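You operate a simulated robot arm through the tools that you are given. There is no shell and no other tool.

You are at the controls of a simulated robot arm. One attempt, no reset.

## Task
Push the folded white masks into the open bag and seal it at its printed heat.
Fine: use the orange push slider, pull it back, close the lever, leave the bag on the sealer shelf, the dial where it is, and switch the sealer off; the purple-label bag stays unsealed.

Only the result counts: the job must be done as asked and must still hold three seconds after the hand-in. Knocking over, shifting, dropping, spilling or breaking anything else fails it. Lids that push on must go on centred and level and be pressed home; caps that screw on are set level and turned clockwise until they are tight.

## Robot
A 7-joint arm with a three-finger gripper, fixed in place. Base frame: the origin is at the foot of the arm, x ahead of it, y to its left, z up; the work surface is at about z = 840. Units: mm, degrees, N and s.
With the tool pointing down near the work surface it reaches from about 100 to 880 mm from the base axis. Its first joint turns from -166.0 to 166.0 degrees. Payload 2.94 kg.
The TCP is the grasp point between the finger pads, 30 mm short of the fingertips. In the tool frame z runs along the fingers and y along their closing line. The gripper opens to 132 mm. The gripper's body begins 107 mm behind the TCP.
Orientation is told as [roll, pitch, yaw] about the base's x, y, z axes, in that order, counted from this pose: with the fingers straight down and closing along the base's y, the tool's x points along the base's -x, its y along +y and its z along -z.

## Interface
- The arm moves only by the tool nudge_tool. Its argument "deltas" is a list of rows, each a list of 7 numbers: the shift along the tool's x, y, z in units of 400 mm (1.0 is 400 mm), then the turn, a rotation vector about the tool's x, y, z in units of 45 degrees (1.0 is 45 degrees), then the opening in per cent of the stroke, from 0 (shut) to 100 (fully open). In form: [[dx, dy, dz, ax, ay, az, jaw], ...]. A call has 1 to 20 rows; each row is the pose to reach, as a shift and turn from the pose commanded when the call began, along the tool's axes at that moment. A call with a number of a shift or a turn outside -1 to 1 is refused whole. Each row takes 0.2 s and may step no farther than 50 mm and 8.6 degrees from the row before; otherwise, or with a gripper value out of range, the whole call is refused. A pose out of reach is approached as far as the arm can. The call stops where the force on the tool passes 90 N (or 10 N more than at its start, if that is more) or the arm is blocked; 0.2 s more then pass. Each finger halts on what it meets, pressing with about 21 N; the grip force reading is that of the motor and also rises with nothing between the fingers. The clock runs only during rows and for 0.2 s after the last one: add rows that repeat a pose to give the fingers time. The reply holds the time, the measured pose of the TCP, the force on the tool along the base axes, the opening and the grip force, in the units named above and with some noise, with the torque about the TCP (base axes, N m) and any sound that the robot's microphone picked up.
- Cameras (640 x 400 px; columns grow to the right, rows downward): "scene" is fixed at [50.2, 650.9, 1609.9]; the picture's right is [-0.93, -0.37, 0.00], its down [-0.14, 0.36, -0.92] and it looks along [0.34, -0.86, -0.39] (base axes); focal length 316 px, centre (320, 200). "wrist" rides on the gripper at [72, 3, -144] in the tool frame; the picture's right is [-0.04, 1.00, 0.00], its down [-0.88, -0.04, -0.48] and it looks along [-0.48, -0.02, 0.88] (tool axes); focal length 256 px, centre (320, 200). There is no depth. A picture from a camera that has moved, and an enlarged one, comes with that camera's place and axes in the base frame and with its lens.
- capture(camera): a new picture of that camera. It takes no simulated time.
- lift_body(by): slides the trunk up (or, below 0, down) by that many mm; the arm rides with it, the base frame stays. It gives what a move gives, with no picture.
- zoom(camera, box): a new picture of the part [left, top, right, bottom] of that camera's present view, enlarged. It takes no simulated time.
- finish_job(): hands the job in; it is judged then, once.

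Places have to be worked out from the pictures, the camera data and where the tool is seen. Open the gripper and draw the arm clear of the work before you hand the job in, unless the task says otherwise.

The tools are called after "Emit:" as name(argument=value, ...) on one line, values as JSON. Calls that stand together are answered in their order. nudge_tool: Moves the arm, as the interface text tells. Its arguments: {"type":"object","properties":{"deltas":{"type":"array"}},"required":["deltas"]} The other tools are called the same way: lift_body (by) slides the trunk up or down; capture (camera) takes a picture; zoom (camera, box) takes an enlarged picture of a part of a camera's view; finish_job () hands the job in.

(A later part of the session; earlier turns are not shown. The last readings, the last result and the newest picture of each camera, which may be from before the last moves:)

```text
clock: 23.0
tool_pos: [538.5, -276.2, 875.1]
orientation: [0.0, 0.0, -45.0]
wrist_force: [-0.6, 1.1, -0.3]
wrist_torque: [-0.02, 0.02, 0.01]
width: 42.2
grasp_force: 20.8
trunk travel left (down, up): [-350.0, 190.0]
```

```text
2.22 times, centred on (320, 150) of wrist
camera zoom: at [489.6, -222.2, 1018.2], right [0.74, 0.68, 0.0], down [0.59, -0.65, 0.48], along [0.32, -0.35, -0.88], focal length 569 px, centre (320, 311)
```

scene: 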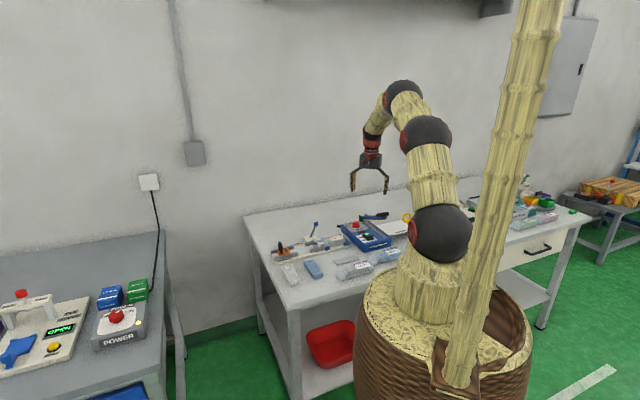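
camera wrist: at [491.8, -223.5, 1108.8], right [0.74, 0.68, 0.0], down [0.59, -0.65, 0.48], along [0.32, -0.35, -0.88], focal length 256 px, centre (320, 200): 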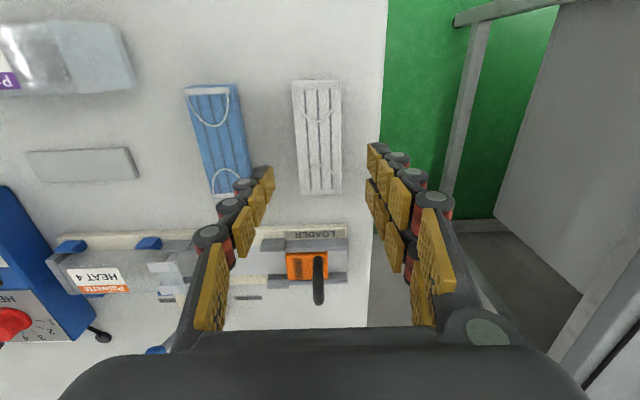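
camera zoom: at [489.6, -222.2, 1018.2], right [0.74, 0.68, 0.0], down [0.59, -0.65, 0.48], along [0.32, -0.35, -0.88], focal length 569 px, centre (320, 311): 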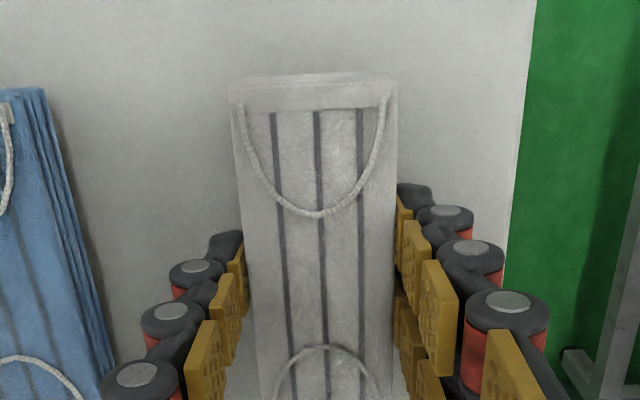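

Mask pack gripped at 42 mm. I'll lift it 150 mm, then carry it toward the loader while turning it in line with the channel.

Emit:
nudge_tool(deltas=[[0, 0, -0.05, 0, 0, 0, 20], [0, 0, -0.15, 0, 0, 0, 20], [0, 0, -0.25, 0, 0, 0, 20], [0, 0, -0.35, 0, 0, 0, 20], [0, 0, -0.4, 0, 0, 0, 20]])

Emit:
nudge_tool(deltas=[[-0.05, -0.04, 0, 0, 0, -0.15, 20], [-0.11, -0.08, 0, 0, 0, -0.3, 20], [-0.17, -0.12, 0, 0, 0, -0.45, 20], [-0.23, -0.16, 0, 0, 0, -0.6, 20], [-0.29, -0.2, 0, 0, 0, -0.75, 20], [-0.35, -0.24, 0, 0, 0, -0.9, 20], [-0.3925, -0.275, 0, 0, 0, -1.0, 20]])

Emit:
nudge_tool(deltas=[[0, 0, 0, 0, 0, -0.15, 20], [0, 0, 0, 0, 0, -0.3, 20], [0, 0, 0, 0, 0, -0.45, 20], [0, 0, 0, 0, 0, -0.6, 20], [0, 0, 0, 0, 0, -0.75, 20], [0, 0, 0, 0, 0, -0.9, 20], [0, 0, 0, 0, 0, -1.0, 20]])

Emit:
capture(camera="wrist")

Emit:
zoom(camera="scene", box=[260, 190, 380, 290])

```text
clock: 24.2
tool_pos: [537.2, -275.7, 1034.7]
orientation: [0.0, 0.1, -45.0]
wrist_force: [0.7, 0.7, -0.1]
wrist_torque: [-0.01, -0.04, -0.03]
width: 42.5
grasp_force: 21.2
trunk travel left (down, up): [-350.0, 190.0]
```

```text
clock: 25.8
tool_pos: [571.1, -465.9, 1035.0]
orientation: [0.0, 0.1, 0.1]
wrist_force: [0.4, -0.2, -0.3]
wrist_torque: [0.05, -0.01, -0.02]
width: 42.5
grasp_force: 21.5
trunk travel left (down, up): [-350.0, 190.0]
```

```text
clock: 27.4
tool_pos: [571.0, -466.4, 1036.0]
orientation: [0.0, 0.0, 45.0]
wrist_force: [0.0, -0.2, 1.0]
wrist_torque: [0.02, 0.02, 0.02]
width: 42.4
grasp_force: 21.4
trunk travel left (down, up): [-350.0, 190.0]
```

```text
taken
camera wrist: at [518.9, -513.8, 1179.0], right [-0.68, 0.74, 0.0], down [0.65, 0.6, 0.48], along [0.35, 0.32, -0.88], focal length 256 px, centre (320, 200)
```

wrist: 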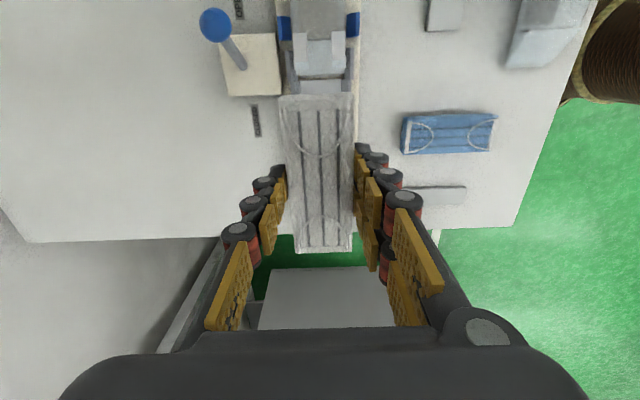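

```text
4.00 times, centred on (320, 240) of scene
camera zoom: at [50.2, 650.9, 1609.9], right [-0.93, -0.37, 0.0], down [-0.14, 0.36, -0.92], along [0.34, -0.86, -0.39], focal length 1265 px, centre (320, 40)
```

zoom: 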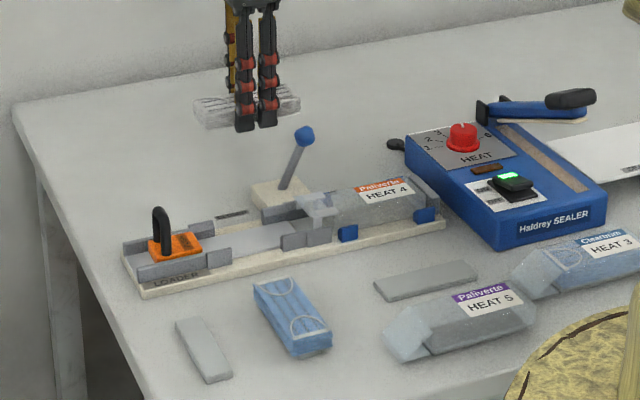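

The pack is turned in line above the channel; measured p≈74, q≈733.6. I'll zoom to verify lateral alignment with the channel walls.

Emit:
zoom(camera="wrist", box=[240, 0, 400, 130])

Emit:
zoom(camera="wrist", box=[240, 120, 400, 270])

```text
3.08 times, centred on (320, 65) of wrist
camera zoom: at [518.9, -513.8, 1179.0], right [-0.68, 0.74, 0.0], down [0.65, 0.6, 0.48], along [0.35, 0.32, -0.88], focal length 788 px, centre (320, 615)
```

zoom: 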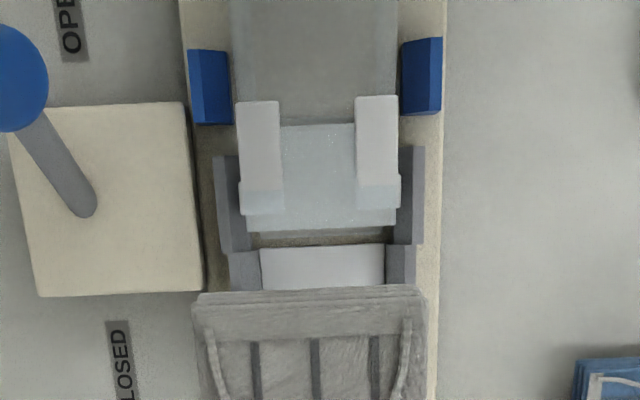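

```text
2.67 times, centred on (320, 195) of wrist
camera zoom: at [518.9, -513.8, 1179.0], right [-0.68, 0.74, 0.0], down [0.65, 0.6, 0.48], along [0.35, 0.32, -0.88], focal length 683 px, centre (320, 213)
```

zoom: 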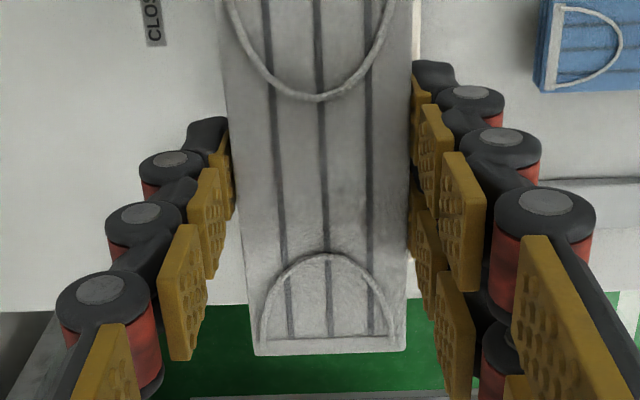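

Channel centre lies about 3 mm to the right of the TCP line in this view. I'll correct 3 mm laterally and 2.5 mm toward the slider, and lower to just above the walls for another check.

Emit:
nudge_tool(deltas=[[-0.006, 0.0075, 0.08, 0, 0, 0, 20], [-0.006, 0.0075, 0.16, 0, 0, 0, 20], [-0.006, 0.0075, 0.24, 0, 0, 0, 20], [-0.006, 0.0075, 0.28, 0, 0, 0, 20], [-0.006, 0.0075, 0.28, 0, 0, 0, 20]])

Emit:
zoom(camera="wrist", box=[240, 0, 400, 130])

Emit:
zoom(camera="wrist", box=[220, 120, 420, 300])

Emit:
zoom(camera="scene", box=[260, 205, 360, 285])

```text
clock: 28.6
tool_pos: [570.8, -461.5, 922.4]
orientation: [0.1, 0.0, 45.0]
wrist_force: [0.8, 0.1, -0.7]
wrist_torque: [0.01, 0.01, 0.01]
width: 42.5
grasp_force: 20.9
trunk travel left (down, up): [-350.0, 190.0]
```

```text
3.08 times, centred on (320, 65) of wrist
camera zoom: at [517.7, -509.6, 1065.7], right [-0.68, 0.74, 0.0], down [0.65, 0.59, 0.48], along [0.35, 0.32, -0.88], focal length 788 px, centre (320, 615)
```

zoom: 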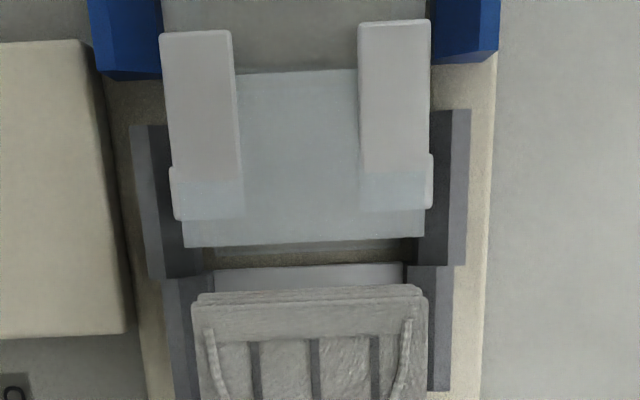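

```text
2.22 times, centred on (320, 210) of wrist
camera zoom: at [517.7, -509.6, 1065.7], right [-0.68, 0.74, 0.0], down [0.65, 0.59, 0.48], along [0.35, 0.32, -0.88], focal length 569 px, centre (320, 178)
```

zoom: 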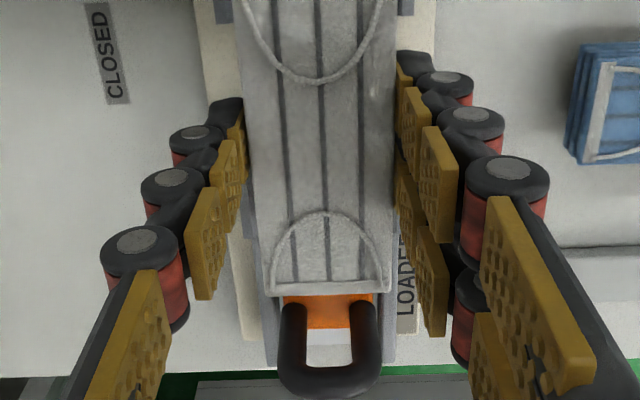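

```text
5.00 times, centred on (310, 245) of scene
camera zoom: at [50.2, 650.9, 1609.9], right [-0.93, -0.37, 0.0], down [-0.14, 0.36, -0.92], along [0.34, -0.86, -0.39], focal length 1581 px, centre (370, -25)
```

zoom: 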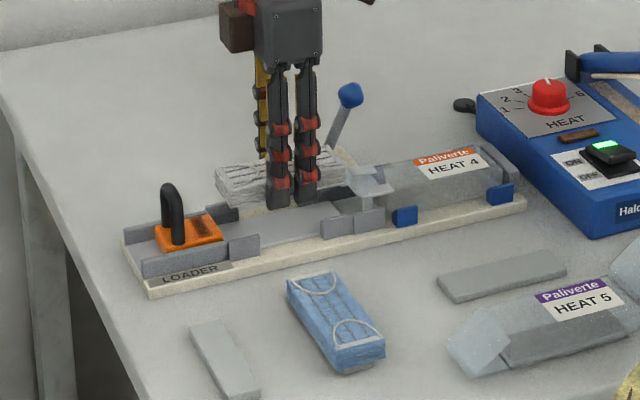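

Alignment is within about 0.5 mm laterally, and the pack spans p≈23–134 between the floor edge (22) and slider (136). I'll shift 1.5 mm toward the mouth for clearance and lower slowly.

Emit:
nudge_tool(deltas=[[0.004, -0.0007, 0, 0, 0, 0, 20], [0.004, -0.0007, 0.025, 0, 0, 0, 20], [0.004, -0.0007, 0.05, 0, 0, 0, 20], [0.004, -0.0007, 0.07, 0, 0, 0, 20], [0.004, -0.0007, 0.07, 0, 0, 0, 20]])

Emit:
capture(camera="wrist")

Emit:
zoom(camera="scene", box=[270, 210, 340, 280])

```text
clock: 29.8
tool_pos: [571.5, -462.0, 894.8]
orientation: [0.0, 0.0, 45.0]
wrist_force: [0.3, 0.2, -0.4]
wrist_torque: [0.0, 0.02, -0.03]
width: 42.4
grasp_force: 20.6
trunk travel left (down, up): [-350.0, 190.0]
```

```text
taken
camera wrist: at [518.0, -510.9, 1038.0], right [-0.68, 0.74, 0.0], down [0.65, 0.59, 0.48], along [0.35, 0.32, -0.88], focal length 256 px, centre (320, 200)
```

wrist: 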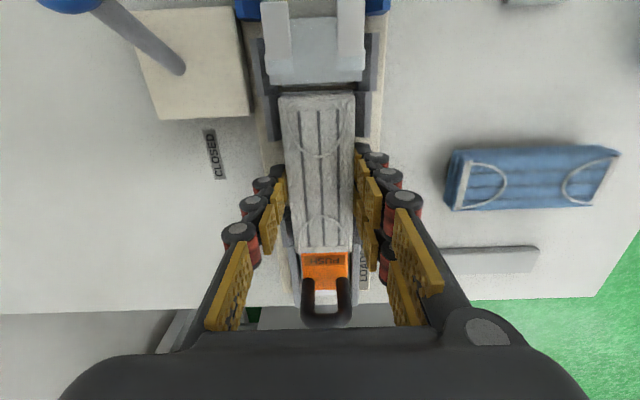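

```text
5.71 times, centred on (305, 245) of scene
camera zoom: at [50.2, 650.9, 1609.9], right [-0.93, -0.37, 0.0], down [-0.14, 0.36, -0.92], along [0.34, -0.86, -0.39], focal length 1807 px, centre (406, -57)
```

zoom: 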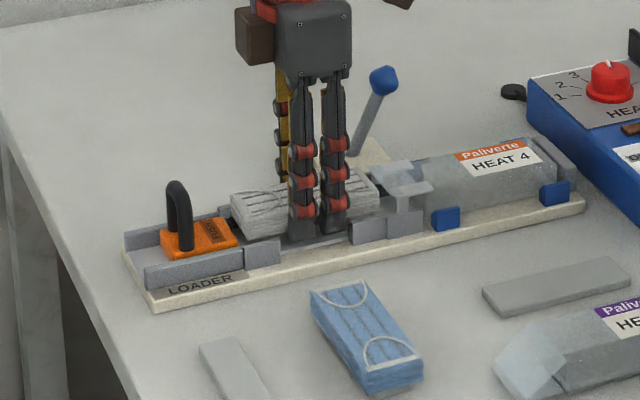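

Emit:
zoom(camera="wrist", box=[270, 210, 370, 290])

Emit:
zoom(camera="wrist", box=[250, 60, 390, 160])

```text
5.00 times, centred on (320, 250) of wrist
camera zoom: at [518.0, -510.9, 1038.0], right [-0.68, 0.74, 0.0], down [0.65, 0.59, 0.48], along [0.35, 0.32, -0.88], focal length 1280 px, centre (320, -50)
```

zoom: 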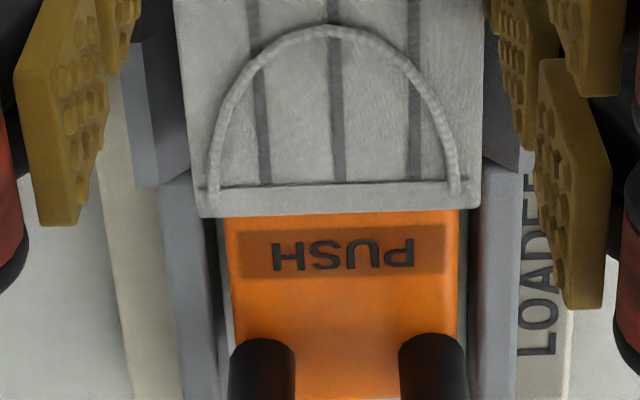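

```text
4.00 times, centred on (320, 110) of wrist
camera zoom: at [518.0, -510.9, 1038.0], right [-0.68, 0.74, 0.0], down [0.65, 0.59, 0.48], along [0.35, 0.32, -0.88], focal length 1024 px, centre (320, 560)
```

zoom: 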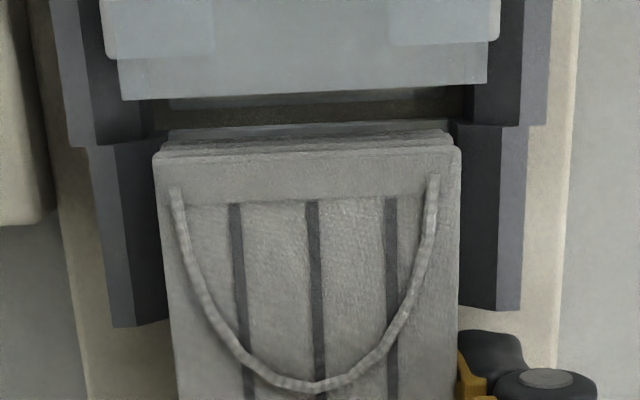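

Lateral fit between the walls looks centred. The far end is close to the slider, so I'll shift another 2.5 mm toward the mouth and lower the remaining few millimetres gently, watching the force.

Emit:
nudge_tool(deltas=[[0.00625, 0, 0, 0, 0, 0, 20], [0.00625, 0, 0.008, 0, 0, 0, 20], [0.00625, 0, 0.014, 0, 0, 0, 20], [0.00625, 0, 0.014, 0, 0, 0, 20]])

Emit:
zoom(camera="wrist", box=[260, 60, 380, 290])

```text
clock: 30.8
tool_pos: [568.9, -464.1, 890.8]
orientation: [0.0, 0.0, 45.0]
wrist_force: [0.6, -1.1, -0.1]
wrist_torque: [0.02, -0.03, -0.02]
width: 42.4
grasp_force: 20.2
trunk travel left (down, up): [-350.0, 190.0]
```

```text
1.74 times, centred on (320, 175) of wrist
camera zoom: at [516.2, -512.7, 1032.9], right [-0.68, 0.74, 0.0], down [0.65, 0.59, 0.48], along [0.35, 0.32, -0.88], focal length 445 px, centre (320, 244)
```

zoom: 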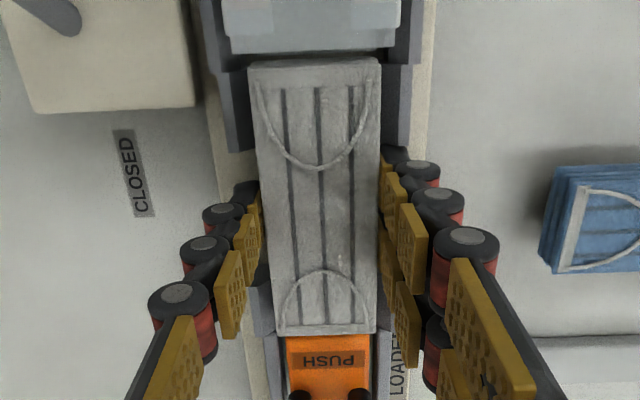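

No contact yet; continuing down in small steps.

Emit:
nudge_tool(deltas=[[0, 0, 0.006, 0, 0, 0, 20], [0, 0, 0.012, 0, 0, 0, 20], [0, 0, 0.012, 0, 0, 0, 20]])

```text
clock: 31.6
tool_pos: [569.3, -464.0, 886.2]
orientation: [0.0, 0.0, 45.0]
wrist_force: [-0.3, 0.4, -0.1]
wrist_torque: [-0.01, 0.04, 0.0]
width: 42.3
grasp_force: 20.9
trunk travel left (down, up): [-350.0, 190.0]
```

Emit:
nudge_tool(deltas=[[0, 0, 0.004, 0, 0, 0, 20], [0, 0, 0.008, 0, 0, 0, 20], [0, 0, 0.008, 0, 0, 0, 20]])

Emit:
zoom(camera="scene", box=[270, 210, 340, 280])

```text
clock: 32.4
tool_pos: [569.1, -463.3, 883.7]
orientation: [-0.3, 0.0, 45.0]
wrist_force: [-6.5, 4.7, 23.3]
wrist_torque: [0.48, 0.55, -0.01]
width: 42.3
grasp_force: 20.9
trunk travel left (down, up): [-350.0, 190.0]
```

```text
5.71 times, centred on (305, 245) of scene
camera zoom: at [50.2, 650.9, 1609.9], right [-0.93, -0.37, 0.0], down [-0.14, 0.36, -0.92], along [0.34, -0.86, -0.39], focal length 1807 px, centre (406, -57)
```

zoom: 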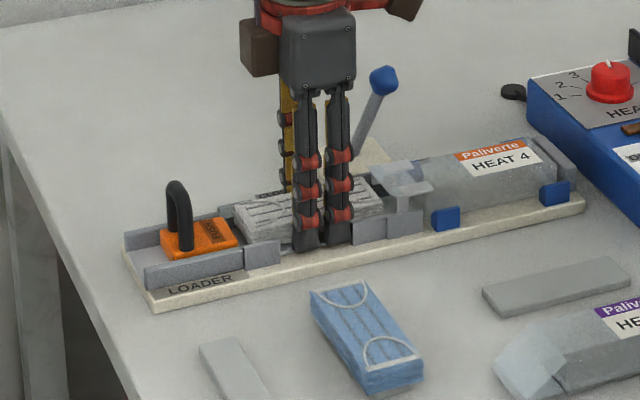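

Contact at z≈884 (23 N, from the finger on the base plate); the pack is on or within a couple of millimetres of the floor. I'll back off 1 mm, open slightly, and check.

Emit:
nudge_tool(deltas=[[0, 0, -0.004, 0, 0, 0, 20], [0, 0, -0.004, 0, 0, 0, 30], [0, 0, -0.004, 0, 0, 0, 38], [0, 0, -0.004, 0, 0, 0, 42], [0, 0, -0.004, 0, 0, 0, 42]])

Emit:
capture(camera="wrist")

Emit:
zoom(camera="wrist", box=[260, 60, 380, 290])

```text
clock: 33.6
tool_pos: [570.6, -463.8, 882.9]
orientation: [0.2, -0.1, 45.0]
wrist_force: [0.4, -0.4, 1.0]
wrist_torque: [0.01, -0.03, -0.02]
width: 55.3
grasp_force: 0.1
trunk travel left (down, up): [-350.0, 190.0]
```

```text
taken
camera wrist: at [516.1, -512.7, 1025.9], right [-0.68, 0.74, 0.0], down [0.65, 0.59, 0.48], along [0.35, 0.32, -0.88], focal length 256 px, centre (320, 200)
```

wrist: 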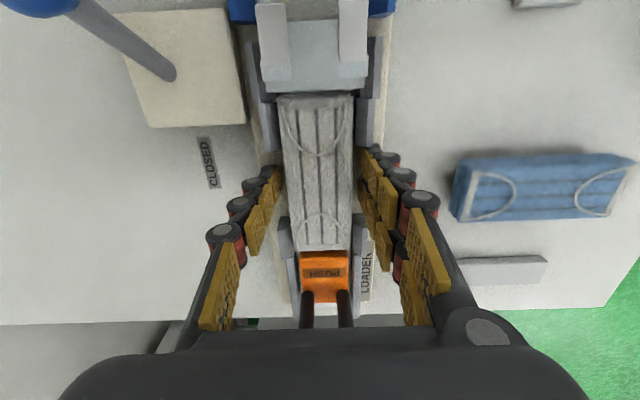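

```text
1.74 times, centred on (320, 175) of wrist
camera zoom: at [516.1, -512.7, 1025.9], right [-0.68, 0.74, 0.0], down [0.65, 0.59, 0.48], along [0.35, 0.32, -0.88], focal length 445 px, centre (320, 244)
```

zoom: 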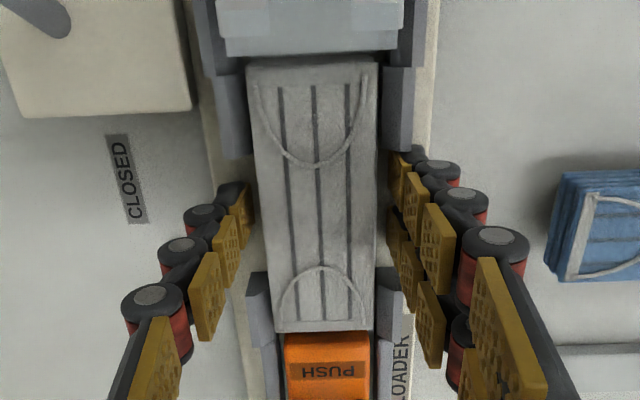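

Released cleanly with the pack still lying straight in the channel. Lifting straight up to inspect.

Emit:
nudge_tool(deltas=[[0, 0, -0.05, 0, 0, 0, 42], [0, 0, -0.15, 0, 0, 0, 42], [0, 0, -0.25, 0, 0, 0, 42], [0, 0, -0.35, 0, 0, 0, 42], [0, 0, -0.45, 0, 0, 0, 42]])

Emit:
capture(camera="wrist")

Emit:
zoom(camera="wrist", box=[240, 0, 400, 210])

Emit:
zoom(camera="scene", box=[270, 210, 360, 280])

```text
clock: 34.8
tool_pos: [568.5, -462.9, 1065.5]
orientation: [0.2, 0.1, 45.1]
wrist_force: [-0.7, 0.6, -1.1]
wrist_torque: [-0.06, -0.03, 0.01]
width: 55.4
grasp_force: 0.0
trunk travel left (down, up): [-350.0, 190.0]
```

```text
taken
camera wrist: at [516.1, -511.8, 1207.6], right [-0.68, 0.74, 0.0], down [0.65, 0.59, 0.48], along [0.35, 0.32, -0.88], focal length 256 px, centre (320, 200)
```

wrist: 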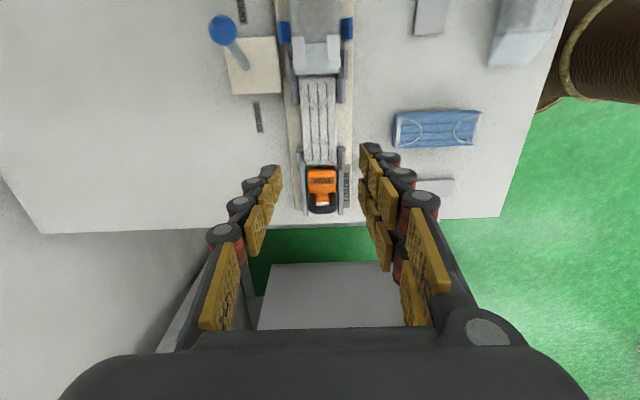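

```text
1.90 times, centred on (320, 105) of wrist
camera zoom: at [516.1, -511.8, 1207.6], right [-0.68, 0.74, 0.0], down [0.65, 0.59, 0.48], along [0.35, 0.32, -0.88], focal length 488 px, centre (320, 381)
```

zoom: 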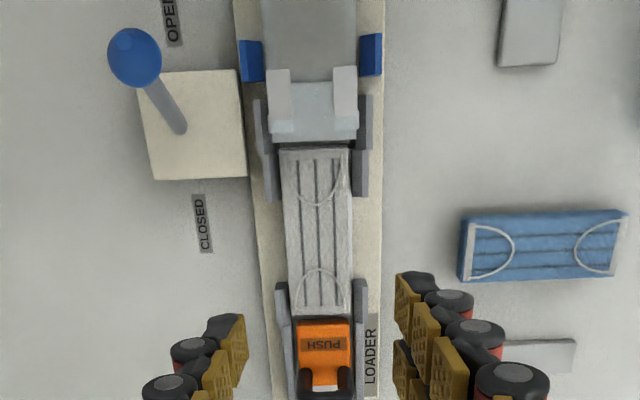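

```text
5.71 times, centred on (315, 245) of scene
camera zoom: at [50.2, 650.9, 1609.9], right [-0.93, -0.37, 0.0], down [-0.14, 0.36, -0.92], along [0.34, -0.86, -0.39], focal length 1807 px, centre (349, -57)
```

zoom: 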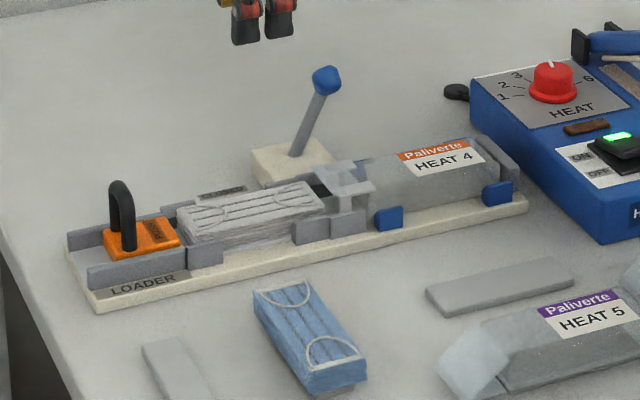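

The pack is seated neatly between slider and mouth. Next is the slider's black upright handle, near p≈178; I'll turn to yaw -45 (fingers fore and aft of the handle) and move above it.

Emit:
nudge_tool(deltas=[[-0.05, 0, 0, 0, 0, 0.15, 42], [-0.1, 0, 0, 0, 0, 0.3, 42], [-0.15, 0, 0, 0, 0, 0.45, 42], [-0.2, 0, 0, 0, 0, 0.6, 42], [-0.24, 0, 0, 0, 0, 0.75, 42], [-0.2585, -0.0015, 0, 0, 0, 0.9, 42], [-0.2585, -0.0015, 0, 0, 0, 1.0, 42]])

Emit:
nudge_tool(deltas=[[0, 0, 0, 0, 0, 0.15, 42], [0, 0, 0, 0, 0, 0.3, 42], [0, 0, 0, 0, 0, 0.45, 42], [0, 0, 0, 0, 0, 0.6, 42], [0, 0, 0.03, 0, 0, 0.75, 42], [0, 0, 0.06, 0, 0, 0.9, 42], [0, 0, 0.1, 0, 0, 1.0, 42], [0, 0, 0.1, 0, 0, 1.0, 42]])

Emit:
capture(camera="wrist")

Emit:
zoom(camera="wrist", box=[240, 80, 400, 220])

```text
clock: 36.4
tool_pos: [641.1, -391.7, 1062.8]
orientation: [0.0, 0.0, -0.1]
wrist_force: [0.3, -0.4, 1.6]
wrist_torque: [0.0, 0.01, -0.01]
width: 55.4
grasp_force: 0.0
trunk travel left (down, up): [-350.0, 190.0]
```

```text
clock: 38.2
tool_pos: [642.5, -390.5, 1023.4]
orientation: [0.1, 0.0, -45.1]
wrist_force: [0.1, 0.0, 0.3]
wrist_torque: [0.03, 0.0, 0.02]
width: 55.2
grasp_force: 0.2
trunk travel left (down, up): [-350.0, 190.0]
```

```text
taken
camera wrist: at [594.3, -337.0, 1166.6], right [0.74, 0.68, 0.0], down [0.59, -0.65, 0.48], along [0.32, -0.35, -0.88], focal length 256 px, centre (320, 200)
```

wrist: 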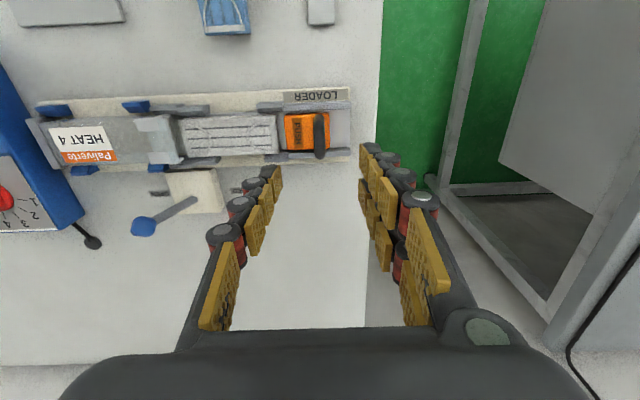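

```text
2.86 times, centred on (320, 150) of wrist
camera zoom: at [594.3, -337.0, 1166.6], right [0.74, 0.68, 0.0], down [0.59, -0.65, 0.48], along [0.32, -0.35, -0.88], focal length 731 px, centre (320, 343)
```

zoom: 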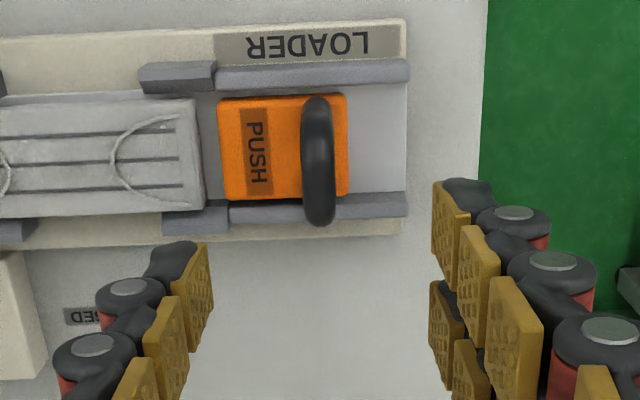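

The handle is directly under the TCP (p≈178, top z≈907). I'll descend so the tips reach z≈889, straddling the handle bar, and close.

Emit:
nudge_tool(deltas=[[0, 0, 0.1, 0, 0, 0, 42], [0, 0, 0.2, 0, 0, 0, 42], [0, 0, 0.262, 0, 0, 0, 42], [0, 0, 0.262, 0, 0, 0, 42], [0, 0, 0.262, 0, 0, 0, 20], [0, 0, 0.262, 0, 0, 0, 5], [0, 0, 0.262, 0, 0, 0, 2], [0, 0, 0.262, 0, 0, 0, 2]])

Emit:
zoom(camera="wrist", box=[200, 80, 440, 240])

Emit:
zoom(camera="scene", box=[260, 205, 360, 285])

```text
clock: 40.0
tool_pos: [642.2, -391.1, 918.6]
orientation: [0.0, 0.1, -45.0]
wrist_force: [-1.7, -1.4, -2.4]
wrist_torque: [0.14, -0.31, 0.0]
width: 11.7
grasp_force: 18.7
trunk travel left (down, up): [-350.0, 190.0]
```

```text
2.50 times, centred on (320, 160) of wrist
camera zoom: at [594.1, -337.2, 1061.6], right [0.74, 0.68, 0.0], down [0.59, -0.65, 0.48], along [0.32, -0.35, -0.88], focal length 640 px, centre (320, 300)
```

zoom: 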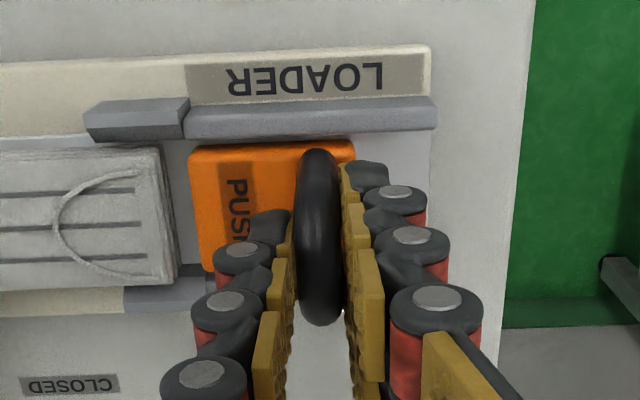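

```text
5.00 times, centred on (310, 245) of scene
camera zoom: at [50.2, 650.9, 1609.9], right [-0.93, -0.37, 0.0], down [-0.14, 0.36, -0.92], along [0.34, -0.86, -0.39], focal length 1581 px, centre (370, -25)
```

zoom: 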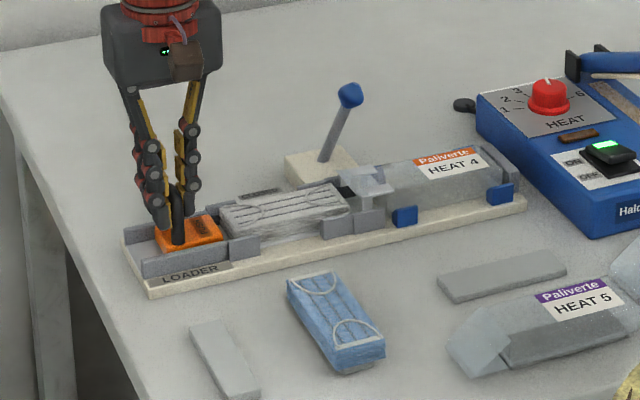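

Handle gripped. I'll push slowly toward the bag, 60 mm first, and watch the force.

Emit:
nudge_tool(deltas=[[0, -0.015, 0, 0, 0, 0, 2], [0, -0.03, 0, 0, 0, 0, 2], [0, -0.045, 0, 0, 0, 0, 2], [0, -0.06, 0, 0, 0, 0, 2], [0, -0.075, 0, 0, 0, 0, 2], [0, -0.09, 0, 0, 0, 0, 2], [0, -0.105, 0, 0, 0, 0, 2], [0, -0.12, 0, 0, 0, 0, 2], [0, -0.135, 0, 0, 0, 0, 2], [0, -0.15, 0, 0, 0, 0, 2]])

Emit:
capture(camera="wrist")

Emit:
zoom(camera="scene", box=[260, 205, 360, 285])

```text
clock: 42.2
tool_pos: [598.5, -433.7, 918.3]
orientation: [-0.1, 0.0, -45.0]
wrist_force: [-4.1, 3.8, -5.9]
wrist_torque: [0.57, -0.45, -0.04]
width: 11.5
grasp_force: 38.1
trunk travel left (down, up): [-350.0, 190.0]
```

```text
taken
camera wrist: at [551.0, -380.5, 1061.6], right [0.74, 0.68, 0.0], down [0.59, -0.65, 0.47], along [0.32, -0.35, -0.88], focal length 256 px, centre (320, 200)
```

wrist: 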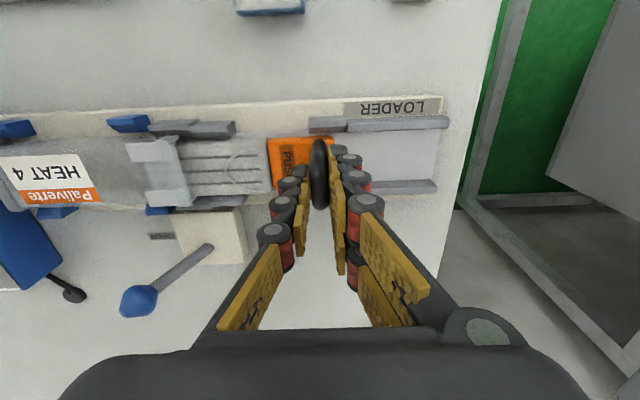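

```text
5.00 times, centred on (310, 245) of scene
camera zoom: at [50.2, 650.9, 1609.9], right [-0.93, -0.37, 0.0], down [-0.14, 0.36, -0.92], along [0.34, -0.86, -0.39], focal length 1581 px, centre (370, -25)
```

zoom: 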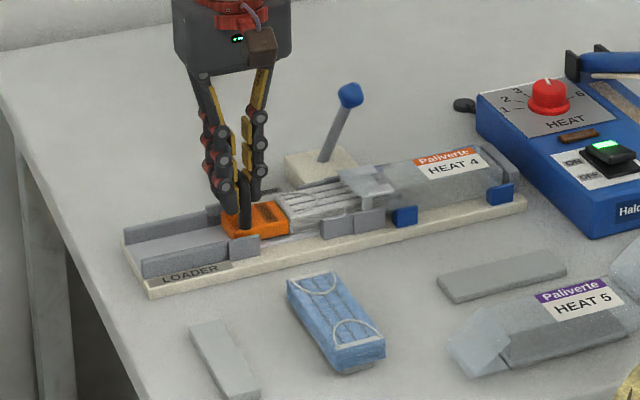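

The masks are sliding into the bag with low force. Pushing another 60 mm.

Emit:
nudge_tool(deltas=[[0, -0.015, 0, 0, 0, 0, 2], [0, -0.03, 0, 0, 0, 0, 2], [0, -0.045, 0, 0, 0, 0, 2], [0, -0.06, 0, 0, 0, 0, 2], [0, -0.075, 0, 0, 0, 0, 2], [0, -0.09, 0, 0, 0, 0, 2], [0, -0.105, 0, 0, 0, 0, 2], [0, -0.12, 0, 0, 0, 0, 2], [0, -0.135, 0, 0, 0, 0, 2], [0, -0.15, 0, 0, 0, 0, 2]])

Emit:
capture(camera="wrist")

Emit:
zoom(camera="wrist", box=[160, 80, 400, 240])

Emit:
zoom(camera="scene", box=[260, 205, 360, 285])

```text
clock: 44.4
tool_pos: [556.6, -476.7, 919.3]
orientation: [0.0, 0.0, -45.0]
wrist_force: [-4.9, 4.7, -6.1]
wrist_torque: [1.31, 0.25, -0.04]
width: 11.2
grasp_force: 38.1
trunk travel left (down, up): [-350.0, 190.0]
```

```text
taken
camera wrist: at [508.3, -423.0, 1061.6], right [0.74, 0.68, 0.0], down [0.59, -0.65, 0.48], along [0.32, -0.35, -0.88], focal length 256 px, centre (320, 200)
```

wrist: 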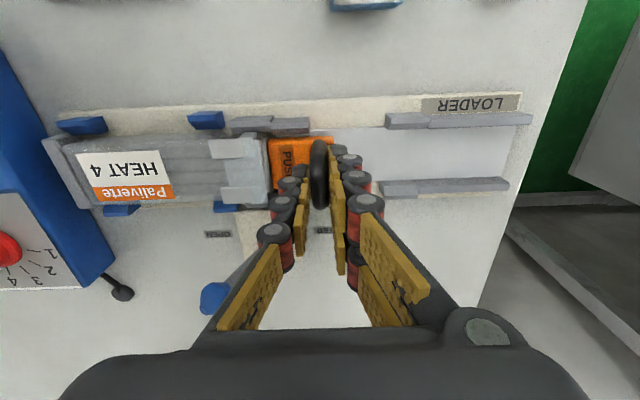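

```text
2.50 times, centred on (280, 160) of wrist
camera zoom: at [508.3, -423.0, 1061.6], right [0.74, 0.68, 0.0], down [0.59, -0.65, 0.48], along [0.32, -0.35, -0.88], focal length 640 px, centre (420, 300)
```

zoom: 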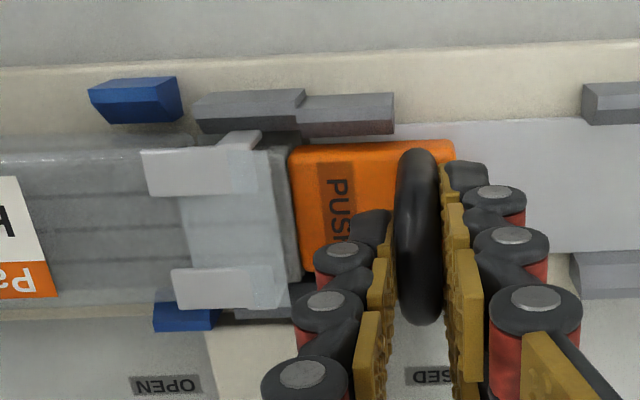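

```text
5.00 times, centred on (310, 245) of scene
camera zoom: at [50.2, 650.9, 1609.9], right [-0.93, -0.37, 0.0], down [-0.14, 0.36, -0.92], along [0.34, -0.86, -0.39], focal length 1581 px, centre (370, -25)
```

zoom: 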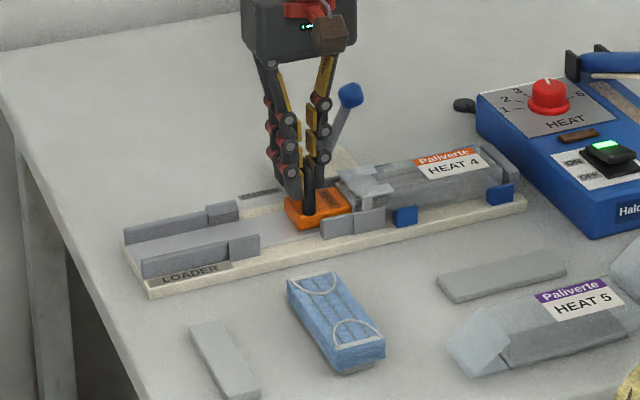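

The pack's tail is at the mouth edge and still needs to go inside. I'll continue gently in small steps.

Emit:
nudge_tool(deltas=[[0, -0.01, 0, 0, 0, 0, 2], [0, -0.02, 0, 0, 0, 0, 2], [0, -0.03, 0, 0, 0, 0, 2], [0, -0.03, 0, 0, 0, 0, 2]])

Emit:
zoom(camera="wrist", box=[160, 80, 400, 240])

Emit:
zoom(camera="scene", box=[290, 205, 350, 255])

```text
clock: 45.4
tool_pos: [547.9, -485.5, 919.2]
orientation: [0.0, 0.1, -45.1]
wrist_force: [-8.0, 7.6, -7.9]
wrist_torque: [0.04, -0.9, -0.09]
width: 11.4
grasp_force: 38.5
trunk travel left (down, up): [-350.0, 190.0]
```

```text
2.50 times, centred on (280, 160) of wrist
camera zoom: at [500.0, -431.5, 1061.7], right [0.74, 0.68, 0.0], down [0.59, -0.65, 0.47], along [0.32, -0.35, -0.88], focal length 640 px, centre (420, 300)
```

zoom: 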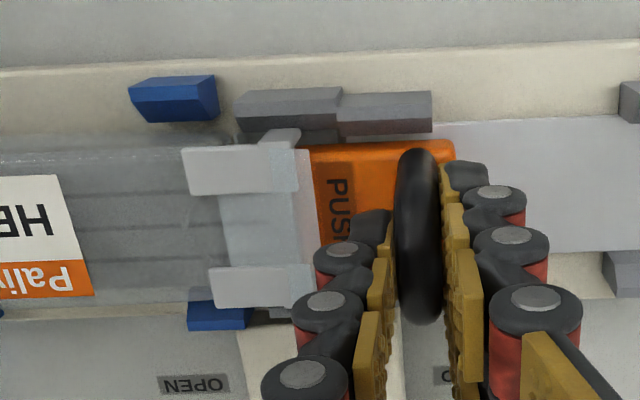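

```text
8.00 times, centred on (320, 230) of scene
camera zoom: at [50.2, 650.9, 1609.9], right [-0.93, -0.37, 0.0], down [-0.14, 0.36, -0.92], along [0.34, -0.86, -0.39], focal length 2529 px, centre (320, -40)
```

zoom: 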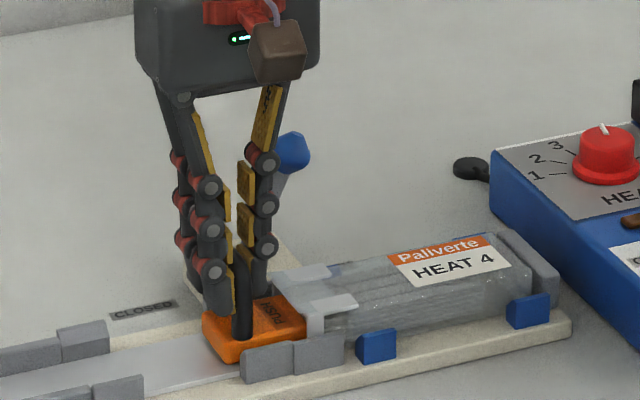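

Emit:
nudge_tool(deltas=[[0, -0.008, 0, 0, 0, 0, 2], [0, -0.016, 0, 0, 0, 0, 2], [0, -0.022, 0, 0, 0, 0, 2], [0, -0.022, 0, 0, 0, 0, 2]])

Emit:
zoom(camera="wrist", box=[160, 80, 400, 240])

Emit:
zoom(camera="scene", box=[290, 205, 350, 255])

```text
clock: 46.4
tool_pos: [541.7, -489.9, 919.8]
orientation: [0.0, 0.1, -45.0]
wrist_force: [-8.5, 9.6, -6.2]
wrist_torque: [1.1, 0.06, -0.06]
width: 11.5
grasp_force: 38.3
trunk travel left (down, up): [-350.0, 190.0]
```

```text
2.50 times, centred on (280, 160) of wrist
camera zoom: at [494.2, -437.5, 1061.7], right [0.74, 0.68, 0.0], down [0.6, -0.65, 0.47], along [0.32, -0.35, -0.88], focal length 640 px, centre (420, 300)
```

zoom: 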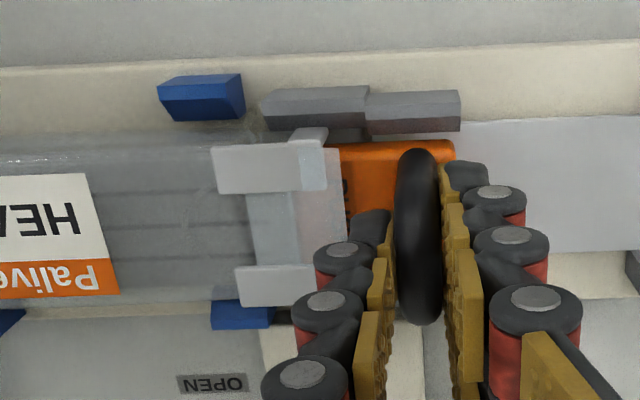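

```text
8.00 times, centred on (320, 230) of scene
camera zoom: at [50.2, 650.9, 1609.9], right [-0.93, -0.37, 0.0], down [-0.14, 0.36, -0.92], along [0.34, -0.86, -0.39], focal length 2529 px, centre (320, -40)
```

zoom: 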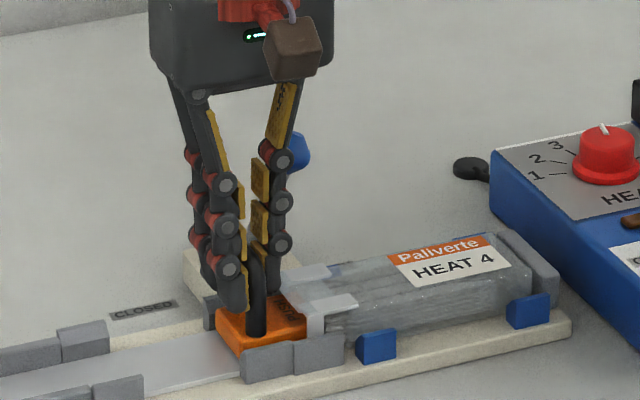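

Comparing views, the mouth tabs top out around z≈877, so the fingertips (889) pass above them. The pack's tail is only a few millimetres inside, so I'll push another 12 mm.

Emit:
nudge_tool(deltas=[[0, -0.008, 0, 0, 0, 0, 2], [0, -0.016, 0, 0, 0, 0, 2], [0, -0.024, 0, 0, 0, 0, 2], [0, -0.03, 0, 0, 0, 0, 2], [0, -0.03, 0, 0, 0, 0, 2]])

Emit:
zoom(camera="wrist", box=[160, 80, 400, 240])

Emit:
zoom(camera="scene", box=[290, 205, 350, 255])

```text
clock: 47.6
tool_pos: [534.7, -499.5, 919.4]
orientation: [0.0, 0.0, -45.0]
wrist_force: [-9.4, 10.5, -8.4]
wrist_torque: [0.02, -0.94, -0.15]
width: 11.3
grasp_force: 37.9
trunk travel left (down, up): [-350.0, 190.0]
```

```text
2.50 times, centred on (280, 160) of wrist
camera zoom: at [485.6, -446.0, 1061.7], right [0.74, 0.68, 0.0], down [0.59, -0.65, 0.48], along [0.32, -0.35, -0.88], focal length 640 px, centre (420, 300)
```

zoom: 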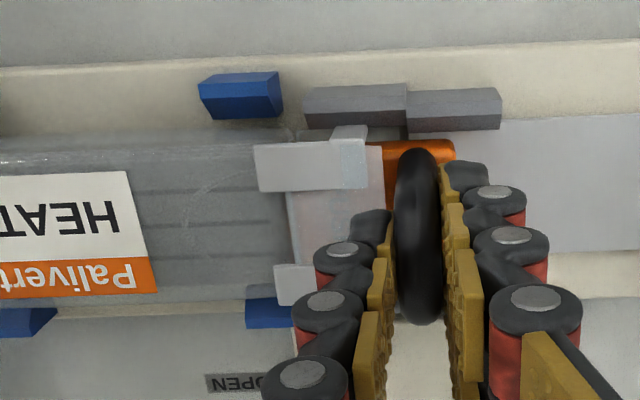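

```text
8.00 times, centred on (320, 230) of scene
camera zoom: at [50.2, 650.9, 1609.9], right [-0.93, -0.37, 0.0], down [-0.14, 0.36, -0.92], along [0.34, -0.86, -0.39], focal length 2529 px, centre (320, -40)
```

zoom: 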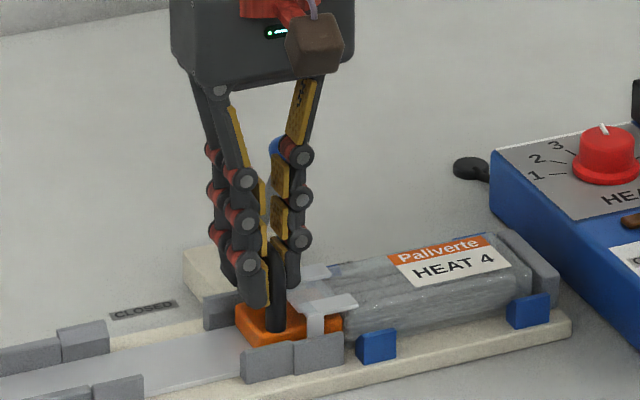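

The slider front is under the film and the pack's tail is about 27 mm inside the mouth. Now pulling the slider straight back to its start.

Emit:
nudge_tool(deltas=[[0, 0.02, 0, 0, 0, 0, 2], [0, 0.04, 0, 0, 0, 0, 2], [0, 0.065, 0, 0, 0, 0, 2], [0, 0.09, 0, 0, 0, 0, 2], [0, 0.115, 0, 0, 0, 0, 2], [0, 0.14, 0, 0, 0, 0, 2], [0, 0.165, 0, 0, 0, 0, 2], [0, 0.19, 0, 0, 0, 0, 2], [0, 0.215, 0, 0, 0, 0, 2], [0, 0.24, 0, 0, 0, 0, 2], [0, 0.265, 0, 0, 0, 0, 2], [0, 0.29, 0, 0, 0, 0, 2], [0, 0.315, 0, 0, 0, 0, 2], [0, 0.34, 0, 0, 0, 0, 2], [0, 0.36, 0, 0, 0, 0, 2], [0, 0.382, 0, 0, 0, 0, 2], [0, 0.382, 0, 0, 0, 0, 2]])

Emit:
capture(camera="wrist")

Emit:
zoom(camera="scene", box=[260, 205, 360, 285])

```text
clock: 51.2
tool_pos: [642.6, -391.2, 919.4]
orientation: [0.0, 0.0, -45.0]
wrist_force: [-6.1, 6.1, -7.4]
wrist_torque: [0.54, -0.48, -0.1]
width: 11.3
grasp_force: 37.9
trunk travel left (down, up): [-350.0, 190.0]
```

```text
taken
camera wrist: at [594.1, -337.6, 1061.8], right [0.74, 0.68, 0.0], down [0.59, -0.65, 0.48], along [0.32, -0.35, -0.88], focal length 256 px, centre (320, 200)
```

wrist: 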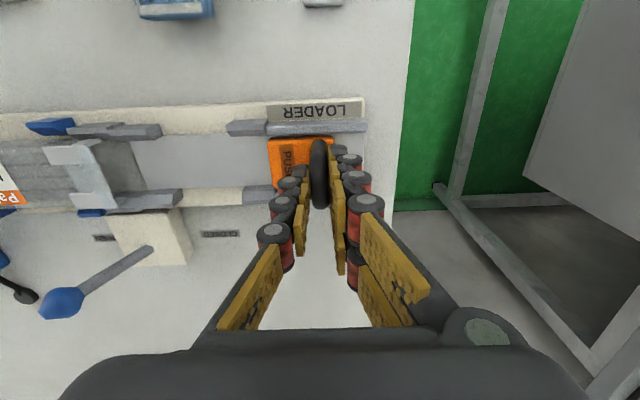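

```text
5.00 times, centred on (310, 245) of scene
camera zoom: at [50.2, 650.9, 1609.9], right [-0.93, -0.37, 0.0], down [-0.14, 0.36, -0.92], along [0.34, -0.86, -0.39], focal length 1581 px, centre (370, -25)
```

zoom: 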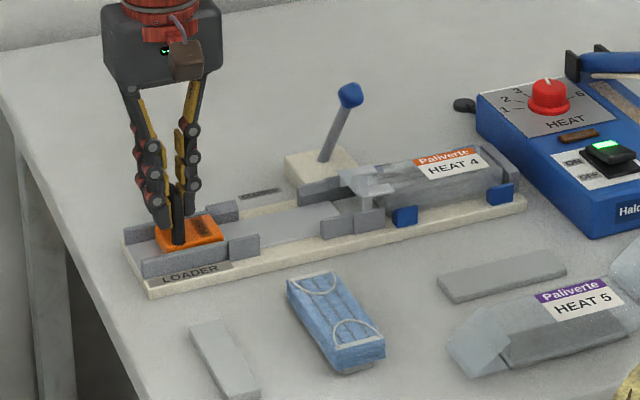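

The slider is back home and the masks stayed in the bag. Releasing the handle, lifting, and moving to look at the lever.

Emit:
nudge_tool(deltas=[[0, 0, 0, 0, 0, 0, 20], [0, 0, 0, 0, 0, 0, 40], [0, 0, 0, 0, 0, 0, 42], [0, 0, -0.1, 0, 0, 0, 42], [0, 0, -0.2, 0, 0, 0, 42], [0, 0, -0.3, 0, 0, 0, 42], [0, 0, -0.35, 0, 0, 0, 42], [-0.04, -0.1, -0.35, 0, 0, 0, 60], [-0.08, -0.2, -0.35, 0, 0, 0, 80], [-0.12, -0.3, -0.35, 0, 0, 0, 100], [-0.15, -0.37, -0.35, 0, 0, 0, 100], [-0.15, -0.37, -0.35, 0, 0, 0, 100]])

Emit:
capture(camera="wrist")

Emit:
zoom(camera="wrist", box=[200, 20, 440, 200])

```text
clock: 53.8
tool_pos: [580.1, -539.3, 1060.6]
orientation: [0.0, 0.1, -44.9]
wrist_force: [0.6, -1.0, -0.1]
wrist_torque: [-0.01, 0.01, 0.0]
width: 131.2
grasp_force: 0.1
trunk travel left (down, up): [-350.0, 190.0]
```

```text
taken
camera wrist: at [531.5, -486.0, 1203.1], right [0.74, 0.68, 0.0], down [0.59, -0.65, 0.48], along [0.32, -0.35, -0.88], focal length 256 px, centre (320, 200)
```

wrist: 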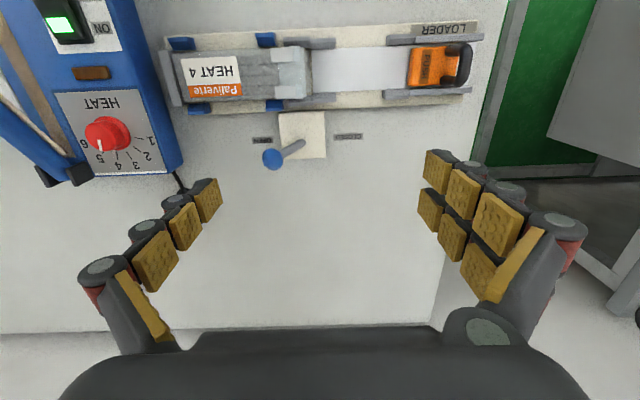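

```text
2.22 times, centred on (320, 110) of wrist
camera zoom: at [531.5, -486.0, 1203.1], right [0.74, 0.68, 0.0], down [0.59, -0.65, 0.48], along [0.32, -0.35, -0.88], focal length 569 px, centre (320, 400)
```

zoom: 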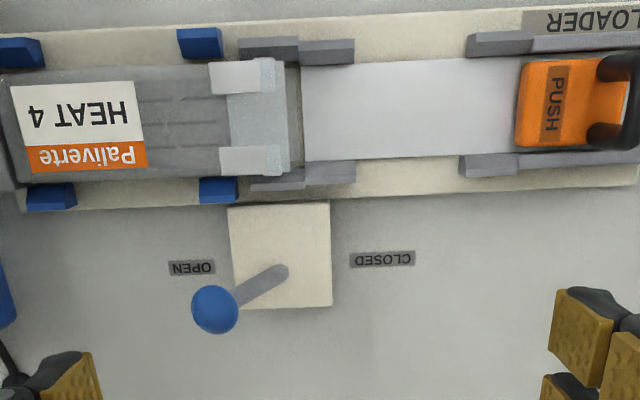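

The lever leans toward OPEN: pivot near p≈6, q≈815, knob near p≈-28, q≈820, z≈913. I'll come down with closed fingers on its OPEN side, ready to push it toward CLOSED.

Emit:
nudge_tool(deltas=[[-0.03, -0.1, 0, 0, 0, 0, 60], [-0.06, -0.2, 0, 0, 0, 0, 30], [-0.07, -0.26, 0, 0, 0, 0, 0], [-0.07, -0.26, 0, 0, 0, 0, 0], [-0.07, -0.26, 0.0, 0, 0, 0, 0], [-0.07, -0.26, 0.1, 0, 0, 0, 0], [-0.07, -0.26, 0.2, 0, 0, 0, 0]])

Emit:
capture(camera="wrist")

Emit:
zoom(camera="scene", box=[280, 195, 380, 265])

```text
clock: 55.4
tool_pos: [525.1, -633.1, 981.1]
orientation: [0.0, -0.1, -45.0]
wrist_force: [-0.6, -0.5, 0.2]
wrist_torque: [0.04, 0.08, -0.02]
width: 23.8
grasp_force: 1.5
trunk travel left (down, up): [-350.0, 190.0]
```

```text
taken
camera wrist: at [476.5, -579.0, 1122.3], right [0.74, 0.68, 0.0], down [0.59, -0.65, 0.48], along [0.32, -0.35, -0.88], focal length 256 px, centre (320, 200)
```

wrist: 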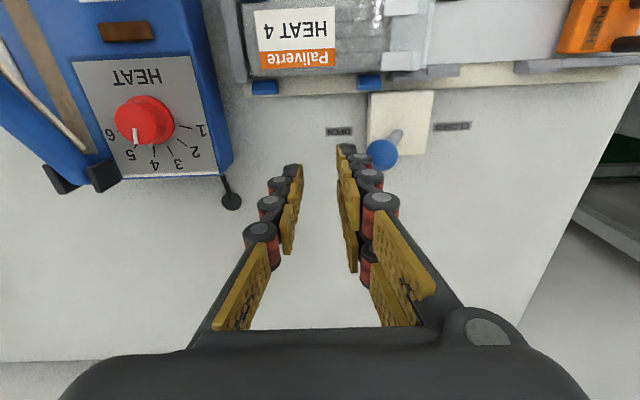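

```text
5.71 times, centred on (330, 230) of scene
camera zoom: at [50.2, 650.9, 1609.9], right [-0.93, -0.37, 0.0], down [-0.14, 0.36, -0.92], along [0.34, -0.86, -0.39], focal length 1807 px, centre (263, 29)
```

zoom: 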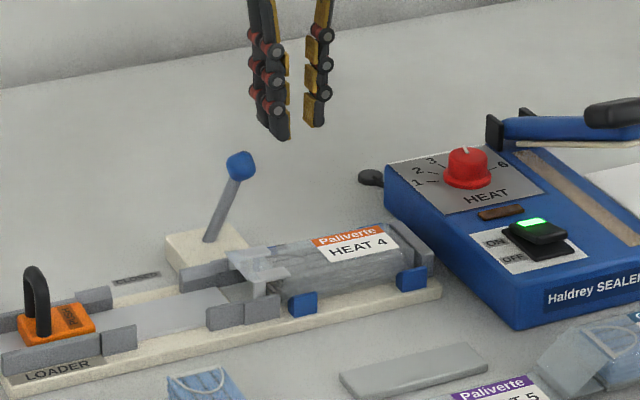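

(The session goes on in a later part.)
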